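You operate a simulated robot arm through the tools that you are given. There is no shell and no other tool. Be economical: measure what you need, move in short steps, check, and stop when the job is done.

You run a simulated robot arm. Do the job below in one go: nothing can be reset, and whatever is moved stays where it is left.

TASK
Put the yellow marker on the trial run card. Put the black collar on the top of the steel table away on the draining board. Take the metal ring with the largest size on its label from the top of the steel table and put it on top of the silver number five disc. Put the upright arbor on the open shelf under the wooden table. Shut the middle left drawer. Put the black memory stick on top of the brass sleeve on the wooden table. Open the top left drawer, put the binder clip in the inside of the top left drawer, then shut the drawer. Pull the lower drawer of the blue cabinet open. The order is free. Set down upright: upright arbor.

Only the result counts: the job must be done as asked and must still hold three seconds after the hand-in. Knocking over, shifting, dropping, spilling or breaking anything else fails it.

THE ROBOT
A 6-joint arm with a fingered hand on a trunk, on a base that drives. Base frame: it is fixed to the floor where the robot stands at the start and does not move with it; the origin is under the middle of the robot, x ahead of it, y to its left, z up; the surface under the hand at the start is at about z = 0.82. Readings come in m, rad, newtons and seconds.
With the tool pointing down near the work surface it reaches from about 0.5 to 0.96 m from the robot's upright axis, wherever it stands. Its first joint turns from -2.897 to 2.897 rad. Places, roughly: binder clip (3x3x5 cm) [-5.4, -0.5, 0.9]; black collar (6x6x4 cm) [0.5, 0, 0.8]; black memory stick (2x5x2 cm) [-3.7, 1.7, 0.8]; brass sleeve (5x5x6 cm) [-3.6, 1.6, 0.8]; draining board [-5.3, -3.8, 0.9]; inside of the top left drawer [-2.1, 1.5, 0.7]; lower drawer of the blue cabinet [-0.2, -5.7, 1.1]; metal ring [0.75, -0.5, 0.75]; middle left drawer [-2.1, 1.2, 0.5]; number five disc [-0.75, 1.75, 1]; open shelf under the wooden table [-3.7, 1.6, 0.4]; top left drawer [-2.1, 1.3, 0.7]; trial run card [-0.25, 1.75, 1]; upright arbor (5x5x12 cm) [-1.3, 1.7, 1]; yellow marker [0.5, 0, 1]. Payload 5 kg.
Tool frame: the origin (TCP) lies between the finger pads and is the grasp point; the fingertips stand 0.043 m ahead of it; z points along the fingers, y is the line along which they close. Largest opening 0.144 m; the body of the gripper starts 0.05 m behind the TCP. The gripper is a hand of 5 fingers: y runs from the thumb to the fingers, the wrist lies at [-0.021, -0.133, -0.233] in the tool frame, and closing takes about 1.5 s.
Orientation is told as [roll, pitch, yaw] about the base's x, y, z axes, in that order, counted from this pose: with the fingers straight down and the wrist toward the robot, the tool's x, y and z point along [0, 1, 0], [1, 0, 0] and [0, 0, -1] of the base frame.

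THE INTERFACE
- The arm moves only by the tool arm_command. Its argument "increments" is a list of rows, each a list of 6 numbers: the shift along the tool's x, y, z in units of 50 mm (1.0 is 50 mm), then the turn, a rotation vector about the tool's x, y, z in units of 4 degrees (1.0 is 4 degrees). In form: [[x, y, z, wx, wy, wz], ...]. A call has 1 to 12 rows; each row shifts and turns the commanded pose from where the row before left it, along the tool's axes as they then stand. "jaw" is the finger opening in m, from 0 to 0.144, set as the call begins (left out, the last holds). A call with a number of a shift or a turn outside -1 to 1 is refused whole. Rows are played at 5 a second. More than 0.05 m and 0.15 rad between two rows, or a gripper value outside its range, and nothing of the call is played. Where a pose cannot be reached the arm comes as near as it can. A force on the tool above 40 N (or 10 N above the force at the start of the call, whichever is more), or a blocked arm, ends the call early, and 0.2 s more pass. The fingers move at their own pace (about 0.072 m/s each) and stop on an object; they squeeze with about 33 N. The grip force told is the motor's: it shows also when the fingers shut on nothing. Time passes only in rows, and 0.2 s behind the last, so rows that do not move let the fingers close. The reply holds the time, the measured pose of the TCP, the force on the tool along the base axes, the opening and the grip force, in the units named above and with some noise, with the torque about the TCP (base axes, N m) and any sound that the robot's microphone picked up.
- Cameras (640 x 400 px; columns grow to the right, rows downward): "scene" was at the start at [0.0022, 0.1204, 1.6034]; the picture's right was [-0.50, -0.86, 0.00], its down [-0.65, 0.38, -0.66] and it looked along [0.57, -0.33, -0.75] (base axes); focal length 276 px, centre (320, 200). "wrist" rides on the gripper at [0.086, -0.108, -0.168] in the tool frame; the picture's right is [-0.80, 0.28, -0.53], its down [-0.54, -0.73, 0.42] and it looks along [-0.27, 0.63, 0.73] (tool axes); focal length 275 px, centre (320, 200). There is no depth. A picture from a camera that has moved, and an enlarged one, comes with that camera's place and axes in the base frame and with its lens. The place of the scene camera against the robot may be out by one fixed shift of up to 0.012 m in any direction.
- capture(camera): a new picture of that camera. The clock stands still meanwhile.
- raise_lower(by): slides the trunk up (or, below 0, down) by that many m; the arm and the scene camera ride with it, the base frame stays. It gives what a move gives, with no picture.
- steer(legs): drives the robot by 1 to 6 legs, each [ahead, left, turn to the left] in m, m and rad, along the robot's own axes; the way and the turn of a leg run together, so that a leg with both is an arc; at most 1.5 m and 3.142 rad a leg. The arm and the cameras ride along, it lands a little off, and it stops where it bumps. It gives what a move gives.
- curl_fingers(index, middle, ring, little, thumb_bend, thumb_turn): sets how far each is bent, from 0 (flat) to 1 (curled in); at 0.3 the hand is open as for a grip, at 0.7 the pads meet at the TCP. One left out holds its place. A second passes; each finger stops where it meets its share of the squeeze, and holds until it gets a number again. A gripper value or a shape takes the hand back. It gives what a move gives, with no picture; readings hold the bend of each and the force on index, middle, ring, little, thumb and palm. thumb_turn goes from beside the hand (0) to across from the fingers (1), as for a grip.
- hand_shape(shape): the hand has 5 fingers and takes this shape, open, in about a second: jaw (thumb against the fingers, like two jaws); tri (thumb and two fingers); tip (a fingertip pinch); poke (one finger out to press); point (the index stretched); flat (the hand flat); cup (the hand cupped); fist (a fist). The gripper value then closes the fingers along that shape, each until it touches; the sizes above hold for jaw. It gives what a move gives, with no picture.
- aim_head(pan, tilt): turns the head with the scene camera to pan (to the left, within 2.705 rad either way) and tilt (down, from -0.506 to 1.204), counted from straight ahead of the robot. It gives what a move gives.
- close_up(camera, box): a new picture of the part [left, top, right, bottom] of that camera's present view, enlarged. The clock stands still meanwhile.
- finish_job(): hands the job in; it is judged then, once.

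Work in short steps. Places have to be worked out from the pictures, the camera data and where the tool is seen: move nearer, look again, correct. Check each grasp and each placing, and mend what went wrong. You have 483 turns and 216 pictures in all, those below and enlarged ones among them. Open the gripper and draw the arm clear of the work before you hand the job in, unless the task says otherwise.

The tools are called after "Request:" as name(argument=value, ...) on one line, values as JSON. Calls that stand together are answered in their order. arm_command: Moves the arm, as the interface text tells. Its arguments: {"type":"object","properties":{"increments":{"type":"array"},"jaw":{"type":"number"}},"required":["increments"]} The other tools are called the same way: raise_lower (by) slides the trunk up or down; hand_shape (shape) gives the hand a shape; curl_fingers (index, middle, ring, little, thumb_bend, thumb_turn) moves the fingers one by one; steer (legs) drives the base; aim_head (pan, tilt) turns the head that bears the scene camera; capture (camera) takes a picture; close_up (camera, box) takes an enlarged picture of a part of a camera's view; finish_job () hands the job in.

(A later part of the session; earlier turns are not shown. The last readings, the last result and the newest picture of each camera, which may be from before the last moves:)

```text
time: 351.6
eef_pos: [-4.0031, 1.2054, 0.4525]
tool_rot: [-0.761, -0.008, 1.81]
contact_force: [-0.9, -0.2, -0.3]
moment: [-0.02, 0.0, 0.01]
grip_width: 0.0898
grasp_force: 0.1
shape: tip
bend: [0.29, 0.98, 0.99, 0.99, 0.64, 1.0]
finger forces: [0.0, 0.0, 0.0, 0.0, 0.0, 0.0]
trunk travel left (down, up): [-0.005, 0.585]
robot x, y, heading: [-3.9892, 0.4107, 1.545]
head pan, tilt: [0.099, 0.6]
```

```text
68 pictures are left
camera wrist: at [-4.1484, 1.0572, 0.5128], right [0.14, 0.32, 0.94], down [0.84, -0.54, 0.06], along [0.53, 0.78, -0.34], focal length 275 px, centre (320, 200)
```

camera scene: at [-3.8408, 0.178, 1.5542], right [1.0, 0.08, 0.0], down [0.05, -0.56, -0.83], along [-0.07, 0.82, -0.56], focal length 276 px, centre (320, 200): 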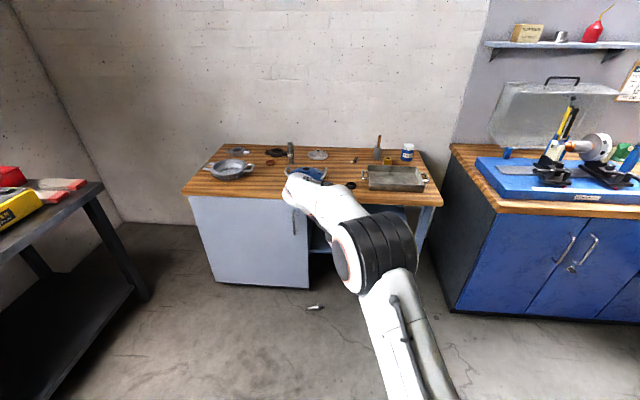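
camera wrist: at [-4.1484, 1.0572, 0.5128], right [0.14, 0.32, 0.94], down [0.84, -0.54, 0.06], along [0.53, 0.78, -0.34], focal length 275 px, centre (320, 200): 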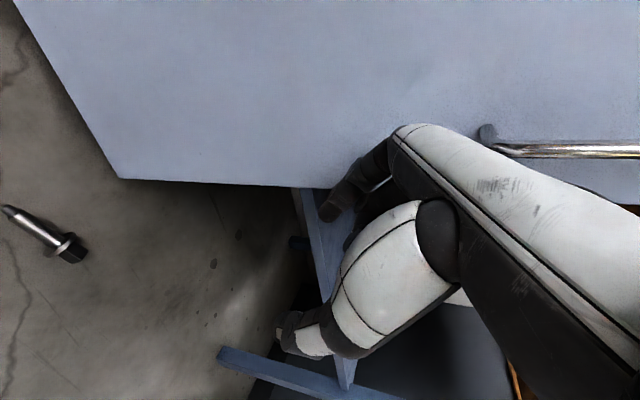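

The arbor's flange is at about [-3.937, 1.220]. I lower the hand 30 cm with the arm and check.

Request:
arm_command(increments=[[0.59, 0, 0.62, 0, 0, 0], [0.59, 0, 0.62, 0, 0, 0], [0.59, 0, 0.62, 0, 0, 0], [0.59, 0, 0.62, 0, 0, 0], [0.59, 0, 0.62, 0, 0, 0], [0.59, 0, 0.62, 0, 0, 0], [0.59, 0, 0.62, 0, 0, 0]])

Request:
capture(camera="wrist")

```text
time: 353.2
eef_pos: [-4.0021, 1.2092, 0.1511]
tool_rot: [-0.76, -0.008, 1.809]
contact_force: [0.8, 1.3, 1.5]
moment: [-0.12, 0.05, -0.03]
grip_width: 0.0898
grasp_force: 0.1
shape: tip
bend: [0.29, 0.98, 0.99, 0.99, 0.64, 1.0]
finger forces: [0.0, 0.1, 0.1, 0.0, 0.0, 0.0]
trunk travel left (down, up): [-0.005, 0.585]
robot x, y, heading: [-3.9875, 0.4158, 1.548]
head pan, tilt: [0.099, 0.6]
```

```text
67 pictures are left
camera wrist: at [-4.1483, 1.0603, 0.2125], right [0.14, 0.32, 0.94], down [0.84, -0.54, 0.06], along [0.53, 0.78, -0.34], focal length 275 px, centre (320, 200)
```

wrist: 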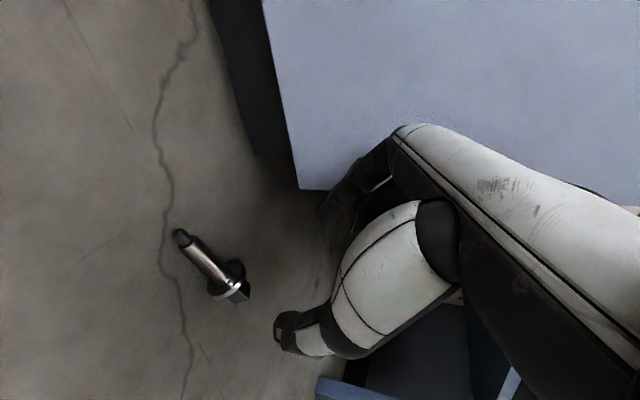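

Reachable. I refine toward the shaft next to the flange and come down to ~1 cm above grasp height.

Request:
arm_command(increments=[[0.35, -0.085, 0.48, 0, 0, 0], [0.35, -0.085, 0.48, 0, 0, 0], [0.35, -0.085, 0.48, 0, 0, 0], [0, 0, 0, 0, 0, 0]])

Request:
close_up(camera="wrist", box=[220, 180, 400, 360])

```text
time: 354.2
eef_pos: [-3.9896, 1.1984, 0.0638]
tool_rot: [-0.761, -0.007, 1.808]
contact_force: [-0.1, 0.1, -0.7]
moment: [-0.03, -0.06, -0.02]
grip_width: 0.0896
grasp_force: 0.0
shape: tip
bend: [0.29, 0.98, 0.99, 0.99, 0.64, 1.0]
finger forces: [0.0, 0.0, 0.1, 0.0, 0.0, 0.1]
trunk travel left (down, up): [-0.005, 0.585]
robot x, y, heading: [-3.9921, 0.4132, 1.545]
head pan, tilt: [0.099, 0.6]
```

```text
2.22 times, centred on (310, 270) of wrist
camera zoom: at [-4.1351, 1.051, 0.1233], right [0.14, 0.32, 0.94], down [0.84, -0.54, 0.06], along [0.53, 0.78, -0.34], focal length 612 px, centre (342, 44)
```

zoom: 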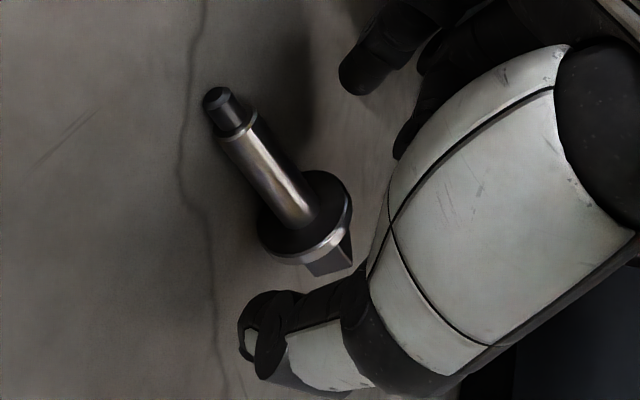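

Nicely lined up beside the flange. I lower to floor contact in small steps.

Request:
arm_command(increments=[[0.14, 0, 0.145, 0, 0, 0], [0, 0, 0, 0, 0, 0]])

Request:
arm_command(increments=[[0.055, 0, 0.058, 0, 0, 0], [0, 0, 0, 0, 0, 0]])

Request:
arm_command(increments=[[0.055, 0, 0.058, 0, 0, 0], [0, 0, 0, 0, 0, 0]])

```text
time: 354.8
eef_pos: [-3.9882, 1.1991, 0.0539]
tool_rot: [-0.76, -0.006, 1.807]
contact_force: [-0.2, 0.0, -0.6]
moment: [-0.02, 0.03, 0.02]
grip_width: 0.0897
grasp_force: 0.1
shape: tip
bend: [0.29, 0.98, 0.99, 0.99, 0.64, 1.0]
finger forces: [0.0, 0.0, 0.0, 0.0, 0.0, 0.0]
trunk travel left (down, up): [-0.005, 0.585]
robot x, y, heading: [-3.9951, 0.414, 1.544]
head pan, tilt: [0.099, 0.6]
```

```text
time: 355.4
eef_pos: [-3.9892, 1.1992, 0.0512]
tool_rot: [-0.76, -0.006, 1.807]
contact_force: [0.0, 0.3, 0.2]
moment: [0.04, -0.01, -0.01]
grip_width: 0.0902
grasp_force: 0.0
shape: tip
bend: [0.29, 0.98, 0.99, 0.99, 0.64, 1.0]
finger forces: [0.0, 0.0, 0.1, 0.0, 0.1, 0.0]
trunk travel left (down, up): [-0.005, 0.585]
robot x, y, heading: [-3.9926, 0.4136, 1.548]
head pan, tilt: [0.099, 0.6]
```

```text
time: 356.0
eef_pos: [-3.9887, 1.1978, 0.0455]
tool_rot: [-0.761, -0.004, 1.807]
contact_force: [0.3, -0.9, 0.2]
moment: [-0.02, -0.01, 0.02]
grip_width: 0.0898
grasp_force: 0.1
shape: tip
bend: [0.29, 0.98, 0.99, 0.99, 0.64, 1.0]
finger forces: [0.0, 0.0, 0.1, 0.1, 0.0, 0.1]
trunk travel left (down, up): [-0.005, 0.585]
robot x, y, heading: [-3.9915, 0.4092, 1.548]
head pan, tilt: [0.099, 0.6]
```

One more step, then close.

Request:
arm_command(increments=[[0.05, 0, 0.052, 0, 0, 0], [0, 0, 0, 0, 0, 0]])

Request:
arm_command(increments=[[0, 0, 0, 0, 0, 0], [0, 0, 0, 0, 0, 0], [0, 0, 0, 0, 0, 0], [0, 0, 0, 0, 0, 0], [0, 0, 0, 0, 0, 0], [0, 0, 0, 0, 0, 0], [0, 0, 0, 0, 0, 0]], jaw=0.0)

Request:
close_up(camera="wrist", box=[220, 180, 400, 360])

```text
time: 356.6
eef_pos: [-3.9875, 1.1975, 0.0427]
tool_rot: [-0.76, -0.006, 1.806]
contact_force: [-0.1, 0.4, -0.4]
moment: [0.04, -0.01, 0.0]
grip_width: 0.09
grasp_force: 0.0
shape: tip
bend: [0.29, 0.98, 0.99, 0.99, 0.64, 1.0]
finger forces: [0.0, 0.1, 0.1, 0.0, 0.1, 0.0]
trunk travel left (down, up): [-0.005, 0.585]
robot x, y, heading: [-3.9947, 0.4167, 1.544]
head pan, tilt: [0.099, 0.6]
```

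```text
time: 358.2
eef_pos: [-3.9879, 1.1976, 0.0427]
tool_rot: [-0.761, -0.008, 1.807]
contact_force: [0.7, 0.7, 2.6]
moment: [0.06, -0.11, 0.01]
grip_width: 0.0116
grasp_force: 32.9
shape: tip
bend: [0.72, 1.0, 1.0, 1.0, 0.72, 1.0]
finger forces: [27.6, 0.0, 0.0, 0.0, 25.5, 0.1]
trunk travel left (down, up): [-0.005, 0.585]
robot x, y, heading: [-3.9973, 0.4184, 1.546]
head pan, tilt: [0.099, 0.6]
```

```text
2.22 times, centred on (310, 270) of wrist
camera zoom: at [-4.1351, 1.05, 0.1037], right [0.14, 0.32, 0.94], down [0.84, -0.54, 0.06], along [0.53, 0.78, -0.34], focal length 612 px, centre (342, 44)
```

zoom: 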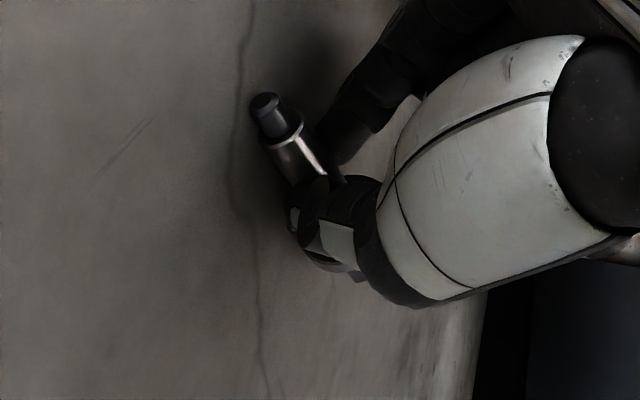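

Solid pinch (27/26 N, same width as the first good grip). I lift gently and check.

Request:
arm_command(increments=[[-0.2, 0, -0.21, 0, 0, 0], [-0.3, 0, -0.32, 0, 0, 0], [-0.3, 0, -0.32, 0, 0, 0], [0, 0, 0, 0, 0, 0]])

Request:
raise_lower(by=0.15)

Request:
capture(camera="wrist")

```text
time: 359.2
eef_pos: [-3.988, 1.1963, 0.1025]
tool_rot: [-0.76, -0.005, 1.809]
contact_force: [-0.9, 1.0, -0.6]
moment: [0.01, 0.04, 0.01]
grip_width: 0.0109
grasp_force: 32.9
shape: tip
bend: [0.72, 1.0, 1.0, 1.0, 0.74, 1.0]
finger forces: [0.0, 0.0, 0.0, 0.0, 0.0, 0.0]
trunk travel left (down, up): [-0.005, 0.585]
robot x, y, heading: [-3.9945, 0.4149, 1.55]
head pan, tilt: [0.099, 0.6]
```

```text
time: 360.9
eef_pos: [-3.9896, 1.1966, 0.25]
tool_rot: [-0.762, -0.005, 1.809]
contact_force: [-0.7, -0.3, 0.4]
moment: [-0.03, -0.01, 0.0]
grip_width: 0.011
grasp_force: 32.6
shape: tip
bend: [0.72, 1.0, 1.0, 1.0, 0.74, 1.0]
finger forces: [0.0, 0.1, 0.1, 0.1, 0.1, 0.0]
trunk travel left (down, up): [-0.155, 0.435]
robot x, y, heading: [-3.9892, 0.4163, 1.547]
head pan, tilt: [0.099, 0.6]
```

```text
64 pictures are left
camera wrist: at [-4.1357, 1.0486, 0.3115], right [0.14, 0.32, 0.94], down [0.84, -0.54, 0.06], along [0.53, 0.78, -0.34], focal length 275 px, centre (320, 200)
```

wrist: 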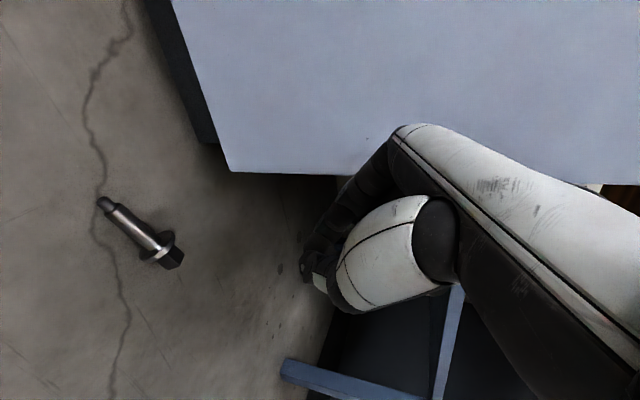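

It slipped off again — the pinch must be made with the tips pressed on the floor. I reposition (arbor barely moved), descend until the floor pushes back, and close there.

Request:
arm_command(increments=[[0, 0.26, 0, 0, 0, 0], [0, 0, 0, 0, 0, 0], [0, 0, 0, 0, 0, 0], [0, 0, 0, 0, 0, 0]], jaw=0.07)

Request:
raise_lower(by=-0.15)

Request:
arm_command(increments=[[0.35, 0, 0.37, 0, 0, 0], [0.35, 0, 0.37, 0, 0, 0], [0.1, 0, 0.105, 0, 0, 0], [0, 0, 0, 0, 0, 0]])

Request:
close_up(camera="wrist", box=[220, 180, 400, 360])

```text
time: 361.9
eef_pos: [-3.9918, 1.2087, 0.2515]
tool_rot: [-0.761, -0.007, 1.809]
contact_force: [-0.5, 0.4, 0.1]
moment: [-0.02, -0.02, 0.01]
grip_width: 0.0694
grasp_force: 0.0
shape: tip
bend: [0.73, 0.98, 0.99, 0.99, 0.71, 1.0]
finger forces: [0.0, 0.0, 0.0, 0.0, 0.1, 0.0]
trunk travel left (down, up): [-0.155, 0.435]
robot x, y, heading: [-3.9949, 0.4142, 1.542]
head pan, tilt: [0.099, 0.6]
```

```text
time: 363.7
eef_pos: [-3.9924, 1.2082, 0.1016]
tool_rot: [-0.759, -0.008, 1.808]
contact_force: [-0.1, 0.2, -1.3]
moment: [0.01, 0.02, -0.01]
grip_width: 0.0695
grasp_force: 0.0
shape: tip
bend: [0.73, 0.98, 0.99, 0.99, 0.71, 1.0]
finger forces: [0.0, 0.0, 0.0, 0.0, 0.1, 0.1]
trunk travel left (down, up): [-0.005, 0.585]
robot x, y, heading: [-3.9928, 0.4162, 1.548]
head pan, tilt: [0.099, 0.6]
```

```text
time: 364.7
eef_pos: [-3.9928, 1.2098, 0.0417]
tool_rot: [-0.76, -0.007, 1.807]
contact_force: [-0.2, -0.4, 0.0]
moment: [0.0, -0.02, -0.01]
grip_width: 0.0691
grasp_force: 0.0
shape: tip
bend: [0.73, 0.98, 0.99, 0.99, 0.71, 1.0]
finger forces: [0.0, 0.1, 0.0, 0.0, 0.0, 0.0]
trunk travel left (down, up): [-0.005, 0.585]
robot x, y, heading: [-3.9949, 0.4187, 1.545]
head pan, tilt: [0.099, 0.6]
```

```text
2.22 times, centred on (310, 270) of wrist
camera zoom: at [-4.1394, 1.0623, 0.1032], right [0.14, 0.32, 0.94], down [0.84, -0.54, 0.06], along [0.53, 0.78, -0.34], focal length 612 px, centre (342, 44)
```

zoom: 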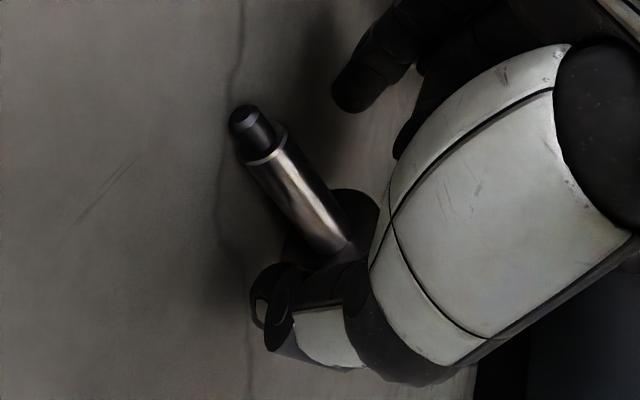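

Shaft is between the fingers. I continue down to floor contact.

Request:
arm_command(increments=[[0.055, 0, 0.058, 0, 0, 0], [0.055, 0, 0.058, 0, 0, 0], [0, 0, 0, 0, 0, 0]])

Request:
arm_command(increments=[[0.055, 0, 0.058, 0, 0, 0], [0, 0, 0, 0, 0, 0]])

Request:
arm_command(increments=[[0.04, 0, 0.042, 0, 0, 0], [0, 0, 0, 0, 0, 0]])

```text
time: 365.5
eef_pos: [-3.9925, 1.2105, 0.0359]
tool_rot: [-0.76, -0.007, 1.809]
contact_force: [-1.4, 1.0, 2.1]
moment: [-0.09, -0.04, -0.07]
grip_width: 0.0699
grasp_force: 0.1
shape: tip
bend: [0.73, 0.98, 0.99, 0.99, 0.71, 1.0]
finger forces: [0.0, 0.1, 0.0, 0.0, 2.2, 0.0]
trunk travel left (down, up): [-0.005, 0.585]
robot x, y, heading: [-3.9935, 0.4146, 1.544]
head pan, tilt: [0.099, 0.6]
```

```text
time: 366.1
eef_pos: [-3.9951, 1.2111, 0.0337]
tool_rot: [-0.761, -0.009, 1.811]
contact_force: [-6.2, -2.8, 16.4]
moment: [0.23, -0.22, 0.11]
grip_width: 0.0701
grasp_force: 0.0
shape: tip
bend: [0.74, 0.98, 0.99, 0.99, 0.71, 1.0]
finger forces: [10.5, 0.0, 0.0, 0.1, 6.1, 0.0]
trunk travel left (down, up): [-0.005, 0.585]
robot x, y, heading: [-3.9935, 0.4158, 1.55]
head pan, tilt: [0.099, 0.6]
```

```text
time: 366.7
eef_pos: [-3.996, 1.2117, 0.0322]
tool_rot: [-0.761, -0.012, 1.812]
contact_force: [-14.4, -7.3, 34.6]
moment: [-0.05, -0.6, -0.58]
grip_width: 0.0699
grasp_force: 0.0
shape: tip
bend: [0.74, 0.98, 0.99, 0.99, 0.71, 1.0]
finger forces: [17.8, 0.0, 0.0, 0.1, 17.7, 0.0]
trunk travel left (down, up): [-0.005, 0.585]
robot x, y, heading: [-3.9926, 0.4105, 1.549]
head pan, tilt: [0.099, 0.6]
```

Both tips press evenly on the floor. I close here, then lift gently with a check.

Request:
arm_command(increments=[[-0.02, 0, -0.02, 0, 0, 0], [0, 0, 0, 0, 0, 0], [0, 0, 0, 0, 0, 0], [0, 0, 0, 0, 0, 0], [0, 0, 0, 0, 0, 0], [0, 0, 0, 0, 0, 0], [0, 0, 0, 0, 0, 0]], jaw=0.0)

Request:
arm_command(increments=[[-0.1, 0, -0.105, 0, 0, 0], [-0.2, 0, -0.21, 0, 0, 0], [-0.3, 0, -0.32, 0, 0, 0], [0, 0, 0, 0, 0, 0]])

Request:
capture(camera="wrist")

```text
time: 368.3
eef_pos: [-3.9917, 1.2126, 0.0346]
tool_rot: [-0.763, -0.014, 1.807]
contact_force: [8.2, 16.9, 23.8]
moment: [1.39, -0.75, 0.09]
grip_width: 0.0322
grasp_force: 33.1
shape: tip
bend: [0.73, 1.0, 1.0, 1.0, 0.81, 1.0]
finger forces: [37.6, 0.0, 0.0, 0.1, 12.7, 0.1]
trunk travel left (down, up): [-0.005, 0.585]
robot x, y, heading: [-3.9941, 0.4178, 1.543]
head pan, tilt: [0.099, 0.6]
```

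```text
time: 369.3
eef_pos: [-3.9931, 1.2083, 0.0725]
tool_rot: [-0.76, -0.005, 1.808]
contact_force: [0.4, 0.3, -3.1]
moment: [-0.03, 0.14, 0.0]
grip_width: 0.0301
grasp_force: 32.8
shape: tip
bend: [0.73, 1.0, 1.0, 1.0, 0.79, 1.0]
finger forces: [23.5, 0.1, 0.0, 0.0, 22.8, 0.0]
trunk travel left (down, up): [-0.005, 0.585]
robot x, y, heading: [-3.995, 0.4177, 1.547]
head pan, tilt: [0.099, 0.6]
```

```text
62 pictures are left
camera wrist: at [-4.1386, 1.0596, 0.133], right [0.14, 0.32, 0.94], down [0.84, -0.54, 0.06], along [0.53, 0.78, -0.34], focal length 275 px, centre (320, 200)
```

wrist: 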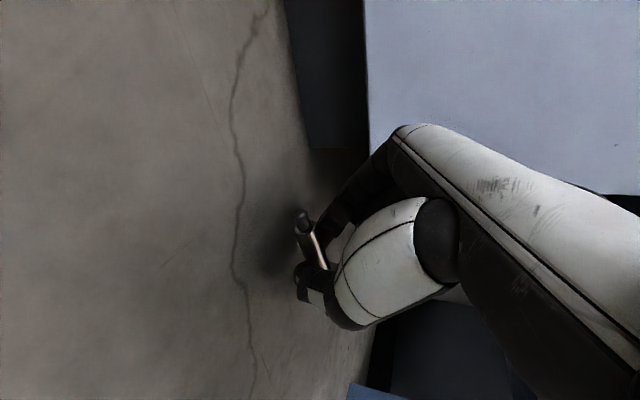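

Held firmly now (23/23 N, weight −3 N). I back away from the cabinet, raise, and gently undo the lean.

Request:
steer(legs=[[-0.3, 0, 0]])

Request:
raise_lower(by=0.3)

Request:
arm_command(increments=[[0, 0, 0, 0, 0.9, 0], [0, 0, 0, 0, 0.9, 0], [0, 0, 0, 0, 0.9, 0], [0, 0, 0, 0, 0.9, 0], [0, 0, 0, 0, 0.9, 0], [0, 0, 0, 0, 0.9, 0], [0, 0, 0, 0, 0.9, 0], [0, 0, 0, 0, 0.9, 0], [0, 0, 0, 0, 0.9, 0], [0, 0, 0, 0, 0.9, 0], [0, 0, 0, 0, 0.9, 0], [0, 0, 0, 0, 0.9, 0]])

```text
time: 371.3
eef_pos: [-3.998, 0.9142, 0.0726]
tool_rot: [-0.76, -0.006, 1.806]
contact_force: [-1.9, -0.6, -2.8]
moment: [-0.03, 0.15, 0.04]
grip_width: 0.0298
grasp_force: 33.2
shape: tip
bend: [0.73, 1.0, 1.0, 1.0, 0.79, 1.0]
finger forces: [23.3, 0.0, 0.0, 0.1, 22.8, 0.0]
trunk travel left (down, up): [-0.005, 0.585]
robot x, y, heading: [-4.0033, 0.1168, 1.543]
head pan, tilt: [0.099, 0.6]
```

```text
time: 374.3
eef_pos: [-3.9985, 0.9135, 0.3734]
tool_rot: [-0.761, -0.005, 1.807]
contact_force: [-0.3, -0.4, -4.0]
moment: [-0.06, 0.11, 0.03]
grip_width: 0.0301
grasp_force: 33.1
shape: tip
bend: [0.73, 1.0, 1.0, 1.0, 0.79, 1.0]
finger forces: [23.4, 0.0, 0.1, 0.0, 22.7, 0.0]
trunk travel left (down, up): [-0.305, 0.285]
robot x, y, heading: [-4.0001, 0.1187, 1.545]
head pan, tilt: [0.099, 0.6]
```

```text
time: 376.9
eef_pos: [-4.0006, 0.9154, 0.3704]
tool_rot: [-0.211, 0.034, 1.782]
contact_force: [-0.1, -0.5, -3.4]
moment: [0.01, 0.08, 0.03]
grip_width: 0.0297
grasp_force: 32.6
shape: tip
bend: [0.73, 1.0, 1.0, 1.0, 0.79, 1.0]
finger forces: [23.1, 0.0, 0.1, 0.0, 22.2, 0.0]
out of reach, approached as far as the arm can: row 9, 10, 11, 12
trunk travel left (down, up): [-0.305, 0.285]
robot x, y, heading: [-4.0012, 0.1177, 1.546]
head pan, tilt: [0.099, 0.6]
```

The arm is stretched low here; I raise the hand 20 cm gently and continue to vertical.

Request:
arm_command(increments=[[0, 0, -0.3, 0, 0, 0], [0, 0, -0.4, 0, 0, 0], [0, 0, -0.4, 0, 0, 0], [0, 0, -0.4, 0, 0, 0], [0, 0, -0.4, 0, 0, 0], [0, 0, -0.4, 0, 0, 0], [0, 0, -0.4, 0, 0, 0], [0, 0, -0.4, 0, 0, 0], [0, 0, -0.4, 0, 0, 0], [0, 0, -0.3, 0, 0.8, 0], [0, 0, -0.2, 0, 0.8, 0], [0, 0, 0, 0, 0.8, 0]])

Request:
arm_command(increments=[[0, 0, 0, 0, 0, 0.5], [0, 0, 0, 0, 0, 1], [0, 0, 0, 0, 0, 1], [0, 0, 0, 0, 0, 1], [0, 0, 0, 0, 0, 1], [0, 0, 0, 0, 0, 1], [0, 0, 0, 0, 0, 1], [0, 0, 0, 0, 0, 1], [0, 0, 0, 0, 0, 1], [0, 0, 0, 0, 0, 1], [0, 0, 0, 0, 0, 1], [0, 0, 0, 0, 0, 1]])

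```text
time: 379.5
eef_pos: [-4.0392, 0.9112, 0.5611]
tool_rot: [-0.095, 0.041, 1.777]
contact_force: [0.4, 0.2, -2.9]
moment: [0.0, 0.07, 0.02]
grip_width: 0.0297
grasp_force: 33.3
shape: tip
bend: [0.73, 1.0, 1.0, 1.0, 0.79, 1.0]
finger forces: [23.0, 0.0, 0.0, 0.0, 22.3, 0.1]
out of reach, approached as far as the arm can: row 11, 12
trunk travel left (down, up): [-0.305, 0.285]
robot x, y, heading: [-3.9996, 0.1196, 1.543]
head pan, tilt: [0.099, 0.6]
```

```text
time: 382.1
eef_pos: [-4.0398, 0.9135, 0.5605]
tool_rot: [-0.103, -0.024, 1.041]
contact_force: [0.4, 0.1, -3.0]
moment: [0.05, 0.06, 0.0]
grip_width: 0.0301
grasp_force: 33.0
shape: tip
bend: [0.73, 1.0, 1.0, 1.0, 0.79, 1.0]
finger forces: [23.0, 0.0, 0.0, 0.1, 22.5, 0.0]
out of reach, approached as far as the arm can: row 3
trunk travel left (down, up): [-0.305, 0.285]
robot x, y, heading: [-4.0007, 0.1188, 1.544]
head pan, tilt: [0.099, 0.6]
```

Still held (23 N). I continue the roll.

Request:
arm_command(increments=[[0, 0, 0, 0, 0, 0.6], [0, 0, 0, 0, 0, 1], [0, 0, 0, 0, 0, 1], [0, 0, 0, 0, 0, 1], [0, 0, 0, 0, 0, 1], [0, 0, 0, 0, 0, 1], [0, 0, 0, 0, 0, 1], [0, 0, 0, 0, 0, 1], [0, 0, 0, 0, 0, 1], [0, 0, 0, 0, 0, 1], [0, 0, 0, 0, 0, 1], [0, 0, 0, 0, 0, 1]])

Request:
arm_command(increments=[[0, 0, 0, 0, 0, 1], [0, 0, 0, 0, 0, 1], [0, 0, 0, 0, 0, 1], [0, 0, 0, 0, 0, 0.6], [0, 0, 0, 0, 0, 0]])

Request:
arm_command(increments=[[0, 0, 0, 0, 0.9, 0], [0, 0, 0, 0, 0.9, 0], [0, 0, 0, 0, 0.9, 0], [0, 0, 0, 0, 0.9, 0], [0, 0, 0, 0, 0.9, 0], [0, 0, 0, 0, 0.9, 0], [0, 0, 0, 0, 0.9, 0], [0, 0, 0, 0, 0.9, 0], [0, 0, 0, 0, 0, 0]])

Request:
capture(camera="wrist")

```text
time: 384.7
eef_pos: [-4.0409, 0.9116, 0.5599]
tool_rot: [-0.053, -0.094, 0.231]
contact_force: [0.4, -0.1, -3.4]
moment: [0.06, 0.01, -0.01]
grip_width: 0.0298
grasp_force: 33.4
shape: tip
bend: [0.73, 1.0, 1.0, 1.0, 0.78, 1.0]
finger forces: [22.9, 0.0, 0.0, 0.1, 22.5, 0.1]
trunk travel left (down, up): [-0.305, 0.285]
robot x, y, heading: [-3.9996, 0.1235, 1.544]
head pan, tilt: [0.099, 0.6]
```

```text
time: 385.9
eef_pos: [-4.0404, 0.9133, 0.56]
tool_rot: [-0.026, -0.104, -0.019]
contact_force: [-0.3, 0.0, -3.2]
moment: [0.05, 0.0, -0.01]
grip_width: 0.0296
grasp_force: 32.9
shape: tip
bend: [0.73, 1.0, 1.0, 1.0, 0.78, 1.0]
finger forces: [22.8, 0.0, 0.1, 0.1, 22.6, 0.0]
trunk travel left (down, up): [-0.305, 0.285]
robot x, y, heading: [-4.0007, 0.1181, 1.541]
head pan, tilt: [0.099, 0.6]
```

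```text
time: 387.9
eef_pos: [-4.0408, 0.9119, 0.5587]
tool_rot: [0.476, -0.103, -0.017]
contact_force: [0.4, -0.6, -2.7]
moment: [-0.01, 0.0, 0.0]
grip_width: 0.0301
grasp_force: 33.3
shape: tip
bend: [0.73, 1.0, 1.0, 1.0, 0.78, 1.0]
finger forces: [22.6, 0.0, 0.0, 0.1, 22.5, 0.1]
trunk travel left (down, up): [-0.305, 0.285]
robot x, y, heading: [-4.0003, 0.1133, 1.54]
head pan, tilt: [0.099, 0.6]
```

```text
61 pictures are left
camera wrist: at [-4.1675, 0.9148, 0.7362], right [0.25, -0.96, 0.14], down [-0.66, -0.28, -0.7], along [0.7, 0.08, -0.71], focal length 275 px, centre (320, 200)
```

wrist: 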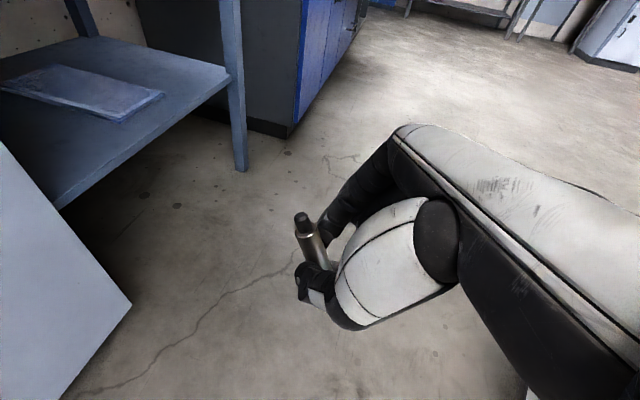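

Still held and nearly balanced. I correct a 6° sideways tilt and finish the pitch to the placing pose, then check verticality.

Request:
arm_command(increments=[[0, 0, 0, 0.75, 0, 0.385], [0, 0, 0, 0.75, 0, 0.385], [0, 0, 0, 0, 0.9, 0], [0, 0, 0, 0, 0.9, 0], [0, 0, 0, 0, 0.9, 0], [0, 0, 0, 0, 0.9, 0], [0, 0, 0, 0, 0.5, 0], [0, 0, 0, 0, 0, 0]])

Request:
close_up(camera="wrist", box=[240, 180, 400, 340])

```text
time: 389.7
eef_pos: [-4.045, 0.9236, 0.5661]
tool_rot: [0.716, 0.012, -0.021]
contact_force: [-0.3, -0.1, -3.3]
moment: [-0.04, 0.01, 0.0]
grip_width: 0.03
grasp_force: 33.9
shape: tip
bend: [0.73, 1.0, 1.0, 1.0, 0.78, 1.0]
finger forces: [22.5, 0.0, 0.0, 0.0, 22.3, 0.0]
out of reach, approached as far as the arm can: row 6
trunk travel left (down, up): [-0.305, 0.285]
robot x, y, heading: [-4.0022, 0.1168, 1.543]
head pan, tilt: [0.099, 0.6]
```

```text
2.50 times, centred on (320, 260) of wrist
camera zoom: at [-4.1516, 0.8821, 0.7489], right [0.26, -0.96, -0.12], down [-0.74, -0.12, -0.67], along [0.62, 0.26, -0.74], focal length 688 px, centre (320, 50)
```

zoom: 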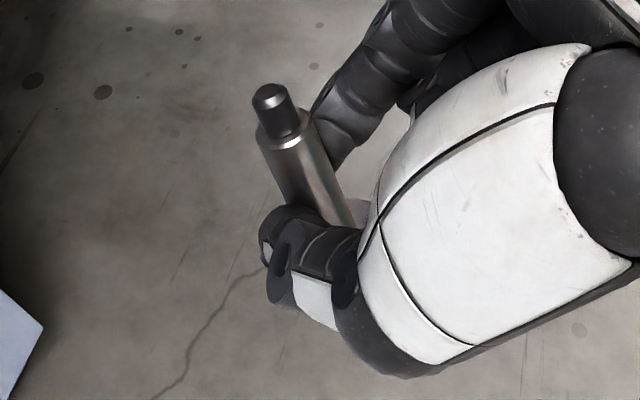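

The arbor leans ~9° forward in the grip. I extend the arm 13 cm (better reach), pitch up by another ~9°, and re-check.

Request:
arm_command(increments=[[0.25, 0, 0.22, 0, 0, 0], [0.35, 0, 0.3, 0, 0, 0], [0.35, 0, 0.3, 0, 0, 0], [0.35, 0, 0.3, 0, 0, 0], [0.35, 0, 0.3, 0, 0, 0], [0.25, 0, 0.22, 0, 0, 0], [0, 0, 0, 0, 0.8, 0], [0, 0, 0, 0, 0.8, 0], [0, 0, 0, 0, 0.7, 0], [0, 0, 0, 0, 0, 0]])

Request:
close_up(camera="wrist", box=[240, 180, 400, 340])

```text
time: 391.9
eef_pos: [-4.0444, 1.0544, 0.5741]
tool_rot: [0.922, 0.015, -0.017]
contact_force: [0.0, 0.3, -3.3]
moment: [-0.05, -0.01, -0.04]
grip_width: 0.0297
grasp_force: 33.1
shape: tip
bend: [0.73, 1.0, 1.0, 1.0, 0.78, 1.0]
finger forces: [22.4, 0.0, 0.1, 0.0, 22.5, 0.0]
out of reach, approached as far as the arm can: row 1
trunk travel left (down, up): [-0.305, 0.285]
robot x, y, heading: [-3.9986, 0.1218, 1.544]
head pan, tilt: [0.099, 0.6]
```

```text
2.50 times, centred on (320, 260) of wrist
camera zoom: at [-4.1509, 0.9751, 0.7448], right [0.26, -0.91, -0.32], down [-0.74, 0.02, -0.68], along [0.62, 0.41, -0.67], focal length 688 px, centre (320, 50)
```

zoom: 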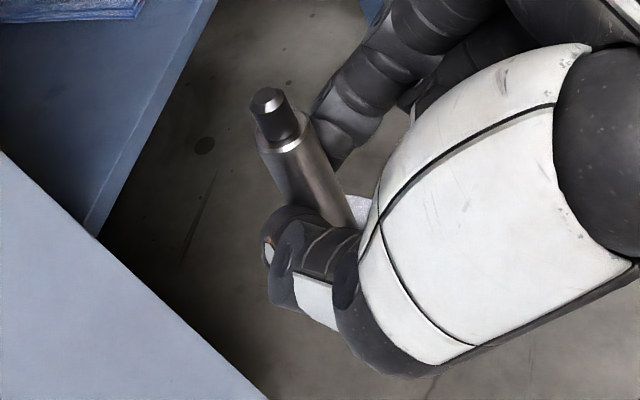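

Now vertical within ~2°. I strafe to the shelf, lower to TCP 0.505, and drive in.

Request:
steer(legs=[[0, -0.515, 0.027]])

Request:
raise_lower(by=-0.07)

Request:
capture(camera="wrist")

```text
time: 394.9
eef_pos: [-3.5673, 1.0487, 0.5737]
tool_rot: [0.921, 0.016, 0.019]
contact_force: [-0.9, -0.1, -2.8]
moment: [-0.08, 0.01, -0.01]
grip_width: 0.0296
grasp_force: 32.9
shape: tip
bend: [0.73, 1.0, 1.0, 1.0, 0.78, 1.0]
finger forces: [22.4, 0.1, 0.0, 0.0, 22.4, 0.1]
trunk travel left (down, up): [-0.305, 0.285]
robot x, y, heading: [-3.4887, 0.1167, 1.579]
head pan, tilt: [0.099, 0.6]
```

```text
time: 396.0
eef_pos: [-3.5673, 1.0477, 0.5031]
tool_rot: [0.922, 0.016, 0.019]
contact_force: [0.1, -0.2, -3.3]
moment: [-0.08, 0.02, 0.01]
grip_width: 0.0296
grasp_force: 33.1
shape: tip
bend: [0.73, 1.0, 1.0, 1.0, 0.78, 1.0]
finger forces: [22.3, 0.0, 0.0, 0.1, 22.5, 0.0]
trunk travel left (down, up): [-0.235, 0.355]
robot x, y, heading: [-3.4852, 0.1137, 1.58]
head pan, tilt: [0.099, 0.6]
```

```text
58 pictures are left
camera wrist: at [-3.6708, 0.9642, 0.6752], right [0.3, -0.9, -0.32], down [-0.74, -0.01, -0.68], along [0.61, 0.43, -0.67], focal length 275 px, centre (320, 200)
```

wrist: 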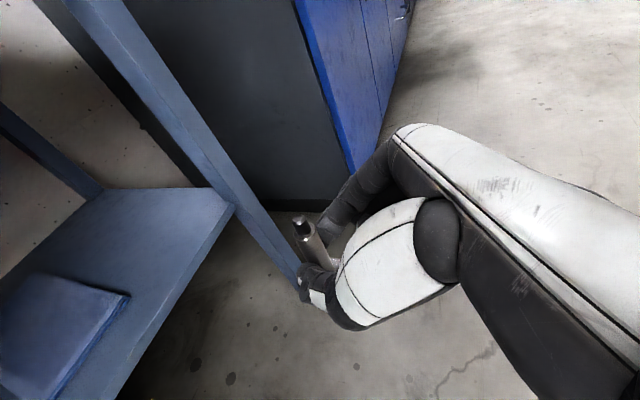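

I shift 4.5 cm right and drive in 38 cm.

Request:
steer(legs=[[0, -0.045, 0], [0.36, 0, 0]])

Request:
raise_lower(by=-0.025)

Request:
capture(camera="wrist")

```text
time: 398.8
eef_pos: [-3.5252, 1.4107, 0.5042]
tool_rot: [0.92, 0.017, 0.019]
contact_force: [0.2, 0.1, -3.1]
moment: [-0.04, -0.02, -0.01]
grip_width: 0.0296
grasp_force: 33.1
shape: tip
bend: [0.73, 1.0, 1.0, 1.0, 0.78, 1.0]
finger forces: [22.4, 0.1, 0.0, 0.0, 22.6, 0.0]
trunk travel left (down, up): [-0.235, 0.355]
robot x, y, heading: [-3.4462, 0.4754, 1.586]
head pan, tilt: [0.099, 0.6]
```

```text
time: 399.5
eef_pos: [-3.5264, 1.4103, 0.4788]
tool_rot: [0.922, 0.016, 0.019]
contact_force: [0.0, 0.6, -2.7]
moment: [-0.11, 0.03, 0.0]
grip_width: 0.0297
grasp_force: 33.6
shape: tip
bend: [0.73, 1.0, 1.0, 1.0, 0.78, 1.0]
finger forces: [22.4, 0.0, 0.0, 0.0, 22.5, 0.1]
trunk travel left (down, up): [-0.21, 0.38]
robot x, y, heading: [-3.4465, 0.4795, 1.583]
head pan, tilt: [0.099, 0.6]
```

```text
57 pictures are left
camera wrist: at [-3.6297, 1.3277, 0.6499], right [0.3, -0.9, -0.32], down [-0.74, -0.01, -0.68], along [0.61, 0.43, -0.67], focal length 275 px, centre (320, 200)
```

wrist: 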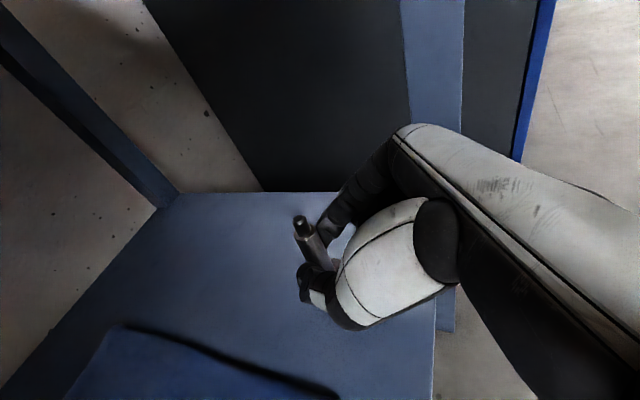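

Inside, clear of the cloth and leg. I lower in small steps to contact.

Request:
raise_lower(by=-0.01)

Request:
raise_lower(by=-0.006)

Request:
raise_lower(by=-0.005)

Request:
raise_lower(by=-0.005)

```text
time: 400.1
eef_pos: [-3.5264, 1.412, 0.4691]
tool_rot: [0.92, 0.016, 0.021]
contact_force: [-0.4, -0.2, -3.5]
moment: [-0.06, -0.04, 0.02]
grip_width: 0.0298
grasp_force: 33.1
shape: tip
bend: [0.73, 1.0, 1.0, 1.0, 0.78, 1.0]
finger forces: [22.4, 0.0, 0.0, 0.0, 22.4, 0.1]
trunk travel left (down, up): [-0.2, 0.39]
robot x, y, heading: [-3.4468, 0.4774, 1.58]
head pan, tilt: [0.099, 0.6]
```

```text
time: 400.7
eef_pos: [-3.5259, 1.411, 0.4639]
tool_rot: [0.922, 0.017, 0.02]
contact_force: [0.4, -0.4, 0.8]
moment: [-0.02, -0.03, 0.02]
grip_width: 0.0297
grasp_force: 32.6
shape: tip
bend: [0.73, 1.0, 1.0, 1.0, 0.78, 1.0]
finger forces: [23.1, 0.0, 0.1, 0.0, 23.4, 0.0]
trunk travel left (down, up): [-0.194, 0.396]
robot x, y, heading: [-3.4464, 0.4753, 1.584]
head pan, tilt: [0.099, 0.6]
```

```text
time: 401.2
eef_pos: [-3.5265, 1.4134, 0.4622]
tool_rot: [0.927, 0.016, 0.021]
contact_force: [-1.5, 0.6, 14.7]
moment: [0.32, -0.06, 0.13]
grip_width: 0.0302
grasp_force: 32.6
shape: tip
bend: [0.73, 1.0, 1.0, 1.0, 0.78, 1.0]
finger forces: [25.1, 0.0, 0.0, 0.0, 25.7, 0.0]
trunk travel left (down, up): [-0.189, 0.401]
robot x, y, heading: [-3.4447, 0.4774, 1.581]
head pan, tilt: [0.099, 0.6]
```

```text
time: 401.7
eef_pos: [-3.5267, 1.4125, 0.4594]
tool_rot: [0.93, 0.015, 0.022]
contact_force: [-1.3, 0.4, 31.1]
moment: [0.69, -0.06, 0.14]
grip_width: 0.032
grasp_force: 33.5
shape: tip
bend: [0.74, 1.0, 1.0, 1.0, 0.78, 1.0]
finger forces: [28.4, 0.0, 0.1, 0.1, 28.1, 0.0]
trunk travel left (down, up): [-0.184, 0.406]
robot x, y, heading: [-3.4473, 0.4777, 1.582]
head pan, tilt: [0.099, 0.6]
```

Pressed flush (31 N). I relieve, open wide, and check before withdrawing.

Request:
raise_lower(by=0.006)

Request:
arm_command(increments=[[0, 0, 0, 0, 0, 0], [0, 0, 0, 0, 0, 0], [0, 0, 0, 0, 0, 0], [0, 0, 0, 0, 0, 0], [0, 0, 0, 0, 0, 0], [0, 0, 0, 0, 0, 0]], jaw=0.12)

Request:
capture(camera="wrist")

```text
time: 402.3
eef_pos: [-3.5262, 1.4105, 0.46]
tool_rot: [0.922, 0.015, 0.022]
contact_force: [-2.9, 2.1, 20.1]
moment: [0.48, -0.04, 0.08]
grip_width: 0.0316
grasp_force: 32.8
shape: tip
bend: [0.74, 1.0, 1.0, 1.0, 0.78, 1.0]
finger forces: [25.9, 0.0, 0.1, 0.1, 26.8, 0.0]
trunk travel left (down, up): [-0.19, 0.4]
robot x, y, heading: [-3.4484, 0.4798, 1.581]
head pan, tilt: [0.099, 0.6]
```

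```text
time: 403.7
eef_pos: [-3.5265, 1.4114, 0.4594]
tool_rot: [0.921, 0.017, 0.019]
contact_force: [-0.9, 0.3, -0.8]
moment: [-0.04, -0.03, -0.02]
grip_width: 0.1197
grasp_force: 0.2
shape: tip
bend: [0.28, 0.98, 0.99, 0.99, 0.48, 0.99]
finger forces: [0.0, 0.0, 0.0, 0.0, 0.0, 0.0]
trunk travel left (down, up): [-0.19, 0.4]
robot x, y, heading: [-3.449, 0.4802, 1.584]
head pan, tilt: [0.099, 0.6]
```

```text
56 pictures are left
camera wrist: at [-3.6297, 1.3275, 0.6299], right [0.3, -0.9, -0.31], down [-0.74, -0.01, -0.68], along [0.61, 0.43, -0.67], focal length 275 px, centre (320, 200)
```

wrist: 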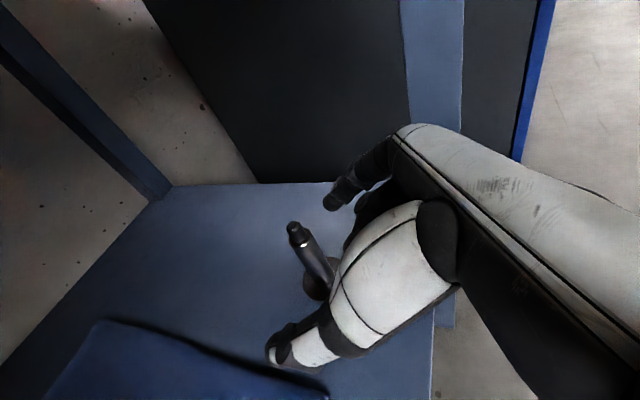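

It stands upright with both fingers well clear. I withdraw slowly straight back.

Request:
arm_command(increments=[[-0.12, 0, -0.16, 0, 0, 0], [-0.18, 0, -0.24, 0, 0, 0], [-0.24, 0, -0.32, 0, 0, 0], [-0.24, 0, -0.32, 0, 0, 0], [-0.24, 0, -0.32, 0, 0, 0], [-0.3, 0, -0.4, 0, 0, 0], [0, 0, 0, 0, 0, 0]])

Request:
steer(legs=[[-0.35, 0, 0]])

Request:
capture(camera="wrist")

```text
time: 405.3
eef_pos: [-3.5523, 1.371, 0.4748]
tool_rot: [0.909, 0.011, 0.013]
contact_force: [0.1, -0.2, 1.1]
moment: [-0.02, 0.0, -0.01]
grip_width: 0.1198
grasp_force: 0.1
shape: tip
bend: [0.28, 0.98, 0.99, 0.99, 0.48, 0.99]
finger forces: [0.0, 0.1, 0.0, 0.0, 0.1, 0.0]
out of reach, approached as far as the arm can: row 3, 4, 5, 6
trunk travel left (down, up): [-0.19, 0.4]
robot x, y, heading: [-3.446, 0.4772, 1.581]
head pan, tilt: [0.099, 0.6]
```

```text
time: 407.5
eef_pos: [-3.5516, 1.0266, 0.4752]
tool_rot: [0.911, 0.011, 0.018]
contact_force: [1.1, -0.9, -0.1]
moment: [0.0, -0.01, 0.03]
grip_width: 0.1199
grasp_force: 0.2
shape: tip
bend: [0.28, 0.98, 0.99, 0.99, 0.48, 0.99]
finger forces: [0.0, 0.1, 0.1, 0.0, 0.1, 0.1]
trunk travel left (down, up): [-0.19, 0.4]
robot x, y, heading: [-3.444, 0.1324, 1.587]
head pan, tilt: [0.099, 0.6]
```

```text
55 pictures are left
camera wrist: at [-3.6564, 0.9448, 0.6464], right [0.3, -0.91, -0.3], down [-0.73, -0.01, -0.68], along [0.61, 0.42, -0.67], focal length 275 px, centre (320, 200)
```

wrist: 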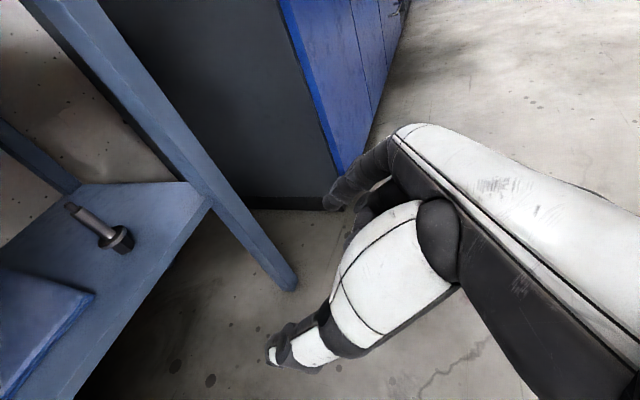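

The arbor stands upright (its image direction matches the vertical exactly). Next: the memory stick. I raise the hand and bring it back to a vertical neutral pose.

Request:
raise_lower(by=0.39)

Request:
arm_command(increments=[[0, 0, 0, 0, -1, 0], [0, 0, 0, 0, -1, 0], [0, 0, 0, 0, -1, 0], [0, 0, 0, 0, -1, 0], [0, 0, 0, 0, -1, 0], [0, 0, 0, 0, -1, 0], [0, 0, 0, 0, -1, 0], [0, 0, 0, 0, -1, 0], [0, 0, 0, 0, -1, 0], [0, 0, 0, 0, -1, 0], [0, 0, 0, 0, -1, 0], [0, 0, 0, 0, -1, 0]])

Request:
arm_command(increments=[[0, 0, 0, 0, -1, 0], [0, 0, -0.8, 0, 0, -1], [0, 0, -0.8, 0, 0, -1], [0, 0, -0.8, 0, 0, -1], [0, 0, -0.8, 0, 0, -1], [0, 0, 0, 0, 0, -1], [0, 0, 0, 0, 0, -1], [0, 0, 0, 0, 0, -1], [0, 0, 0, 0, 0, -1], [0, 0, 0, 0, 0, -1], [0, 0, 0, 0, 0, -1], [0, 0, 0, 0, 0, -1]])

Request:
arm_command(increments=[[0, 0, 0, 0, 0, -1], [0, 0, 0, 0, 0, -1], [0, 0, 0, 0, 0, -1], [0, 0, 0, 0, 0, -1], [0, 0, 0, 0, 0, -1], [0, 0, 0, 0, 0, -1], [0, 0, 0, 0, 0, -1], [0, 0, 0, 0, 0, -1], [0, 0, 0, 0, 0, -1], [0, 0, 0, 0, 0, -1], [0, 0, 0, 0, 0, -1], [0, 0, 0, 0, 0, -0.5]])

```text
time: 411.3
eef_pos: [-3.5533, 1.0254, 0.865]
tool_rot: [0.91, 0.011, 0.018]
contact_force: [1.5, 1.0, 0.3]
moment: [0.01, -0.02, 0.0]
grip_width: 0.1198
grasp_force: 0.1
shape: tip
bend: [0.28, 0.98, 0.99, 0.99, 0.48, 0.99]
finger forces: [0.0, 0.0, 0.0, 0.1, 0.0, 0.0]
trunk travel left (down, up): [-0.58, 0.01]
robot x, y, heading: [-3.4418, 0.1368, 1.582]
head pan, tilt: [0.099, 0.6]
```

```text
time: 413.9
eef_pos: [-3.5411, 0.9606, 0.8687]
tool_rot: [0.07, 0.011, 0.017]
contact_force: [1.1, 0.4, 0.1]
moment: [0.03, 0.01, 0.0]
grip_width: 0.1197
grasp_force: 0.0
shape: tip
bend: [0.28, 0.98, 0.99, 0.99, 0.48, 0.99]
finger forces: [0.0, 0.0, 0.1, 0.0, 0.1, 0.0]
out of reach, approached as far as the arm can: row 8, 9, 10, 12
trunk travel left (down, up): [-0.58, 0.01]
robot x, y, heading: [-3.4399, 0.1381, 1.584]
head pan, tilt: [0.099, 0.6]
```

```text
time: 416.5
eef_pos: [-3.5375, 0.9331, 1.0265]
tool_rot: [0.009, 0.007, 0.784]
contact_force: [0.3, -0.1, 0.5]
moment: [0.0, 0.02, 0.01]
grip_width: 0.12
grasp_force: 0.0
shape: tip
bend: [0.28, 0.98, 0.99, 0.99, 0.48, 0.99]
finger forces: [0.0, 0.0, 0.0, 0.1, 0.0, 0.0]
out of reach, approached as far as the arm can: row 1
trunk travel left (down, up): [-0.58, 0.01]
robot x, y, heading: [-3.4386, 0.1355, 1.584]
head pan, tilt: [0.099, 0.6]
```

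```text
time: 419.1
eef_pos: [-3.5379, 0.9321, 1.0262]
tool_rot: [0.009, -0.003, 1.589]
contact_force: [1.4, 0.0, 0.5]
moment: [-0.03, -0.01, 0.0]
grip_width: 0.1197
grasp_force: 0.0
shape: tip
bend: [0.28, 0.98, 0.99, 0.99, 0.48, 0.99]
finger forces: [0.1, 0.1, 0.1, 0.0, 0.1, 0.1]
trunk travel left (down, up): [-0.58, 0.01]
robot x, y, heading: [-3.4402, 0.1372, 1.587]
head pan, tilt: [0.099, 0.6]
```

Neutral again. I take a look at the table top and the shelf from the head camera.

Request:
aim_head(pan=0.15, tilt=0.5)

Request:
close_up(camera="scene", box=[210, 130, 410, 290])

```text
time: 419.8
eef_pos: [-3.5367, 0.9312, 1.0269]
tool_rot: [0.009, -0.002, 1.588]
contact_force: [0.2, 0.1, 0.2]
moment: [-0.03, -0.03, -0.01]
grip_width: 0.1199
grasp_force: 0.1
shape: tip
bend: [0.28, 0.98, 0.99, 0.99, 0.48, 0.99]
finger forces: [0.0, 0.0, 0.0, 0.1, 0.1, 0.1]
trunk travel left (down, up): [-0.58, 0.01]
robot x, y, heading: [-3.4435, 0.1367, 1.584]
head pan, tilt: [0.15, 0.499]
```

```text
2.50 times, centred on (310, 210) of scene
camera zoom: at [-3.6176, 0.1658, 1.6882], right [0.99, 0.16, 0.0], down [0.08, -0.47, -0.88], along [-0.14, 0.87, -0.48], focal length 689 px, centre (345, 175)
```

zoom: 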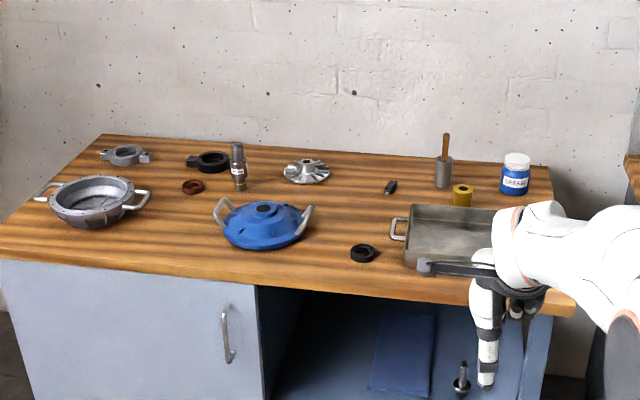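

The arbor is clearly upright on the shelf. The stick is near [-3.745, 1.669] and the brass sleeve near [-3.572, 1.61]. I raise the hand and drive so it hovers near the stick.

Request:
arm_command(increments=[[0, 0, -0.9, 0, 0, 0], [0, 0, -0.5, 0, 0, 0], [0, 0, 0, 0, 0, 0]], jaw=0.07)

Request:
steer(legs=[[0.65, 0.205, 0]])

Request:
capture(camera="wrist")

```text
time: 420.6
eef_pos: [-3.5366, 0.9323, 1.0977]
tool_rot: [0.01, -0.002, 1.588]
contact_force: [-0.1, 0.4, 0.4]
moment: [-0.02, -0.02, 0.01]
grip_width: 0.0705
grasp_force: 0.0
shape: tip
bend: [0.73, 0.98, 0.99, 0.99, 0.71, 1.0]
finger forces: [0.1, 0.0, 0.0, 0.0, 0.0, 0.0]
trunk travel left (down, up): [-0.58, 0.01]
robot x, y, heading: [-3.4428, 0.1385, 1.589]
head pan, tilt: [0.15, 0.499]
```

```text
time: 424.3
eef_pos: [-3.7508, 1.5747, 1.0987]
tool_rot: [0.012, -0.001, 1.589]
contact_force: [0.0, 0.4, 0.7]
moment: [-0.02, 0.01, -0.02]
grip_width: 0.0703
grasp_force: 0.0
shape: tip
bend: [0.73, 0.98, 0.99, 0.99, 0.71, 1.0]
finger forces: [0.0, 0.1, 0.0, 0.1, 0.1, 0.1]
trunk travel left (down, up): [-0.58, 0.01]
robot x, y, heading: [-3.6547, 0.7763, 1.589]
head pan, tilt: [0.15, 0.499]
```

```text
53 pictures are left
camera wrist: at [-3.8324, 1.4635, 1.2651], right [0.8, 0.3, 0.53], down [0.55, -0.71, -0.43], along [0.25, 0.63, -0.73], focal length 275 px, centre (320, 200)
```

wrist: 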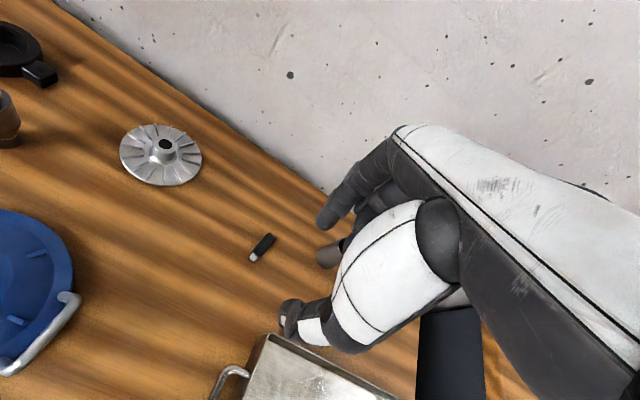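

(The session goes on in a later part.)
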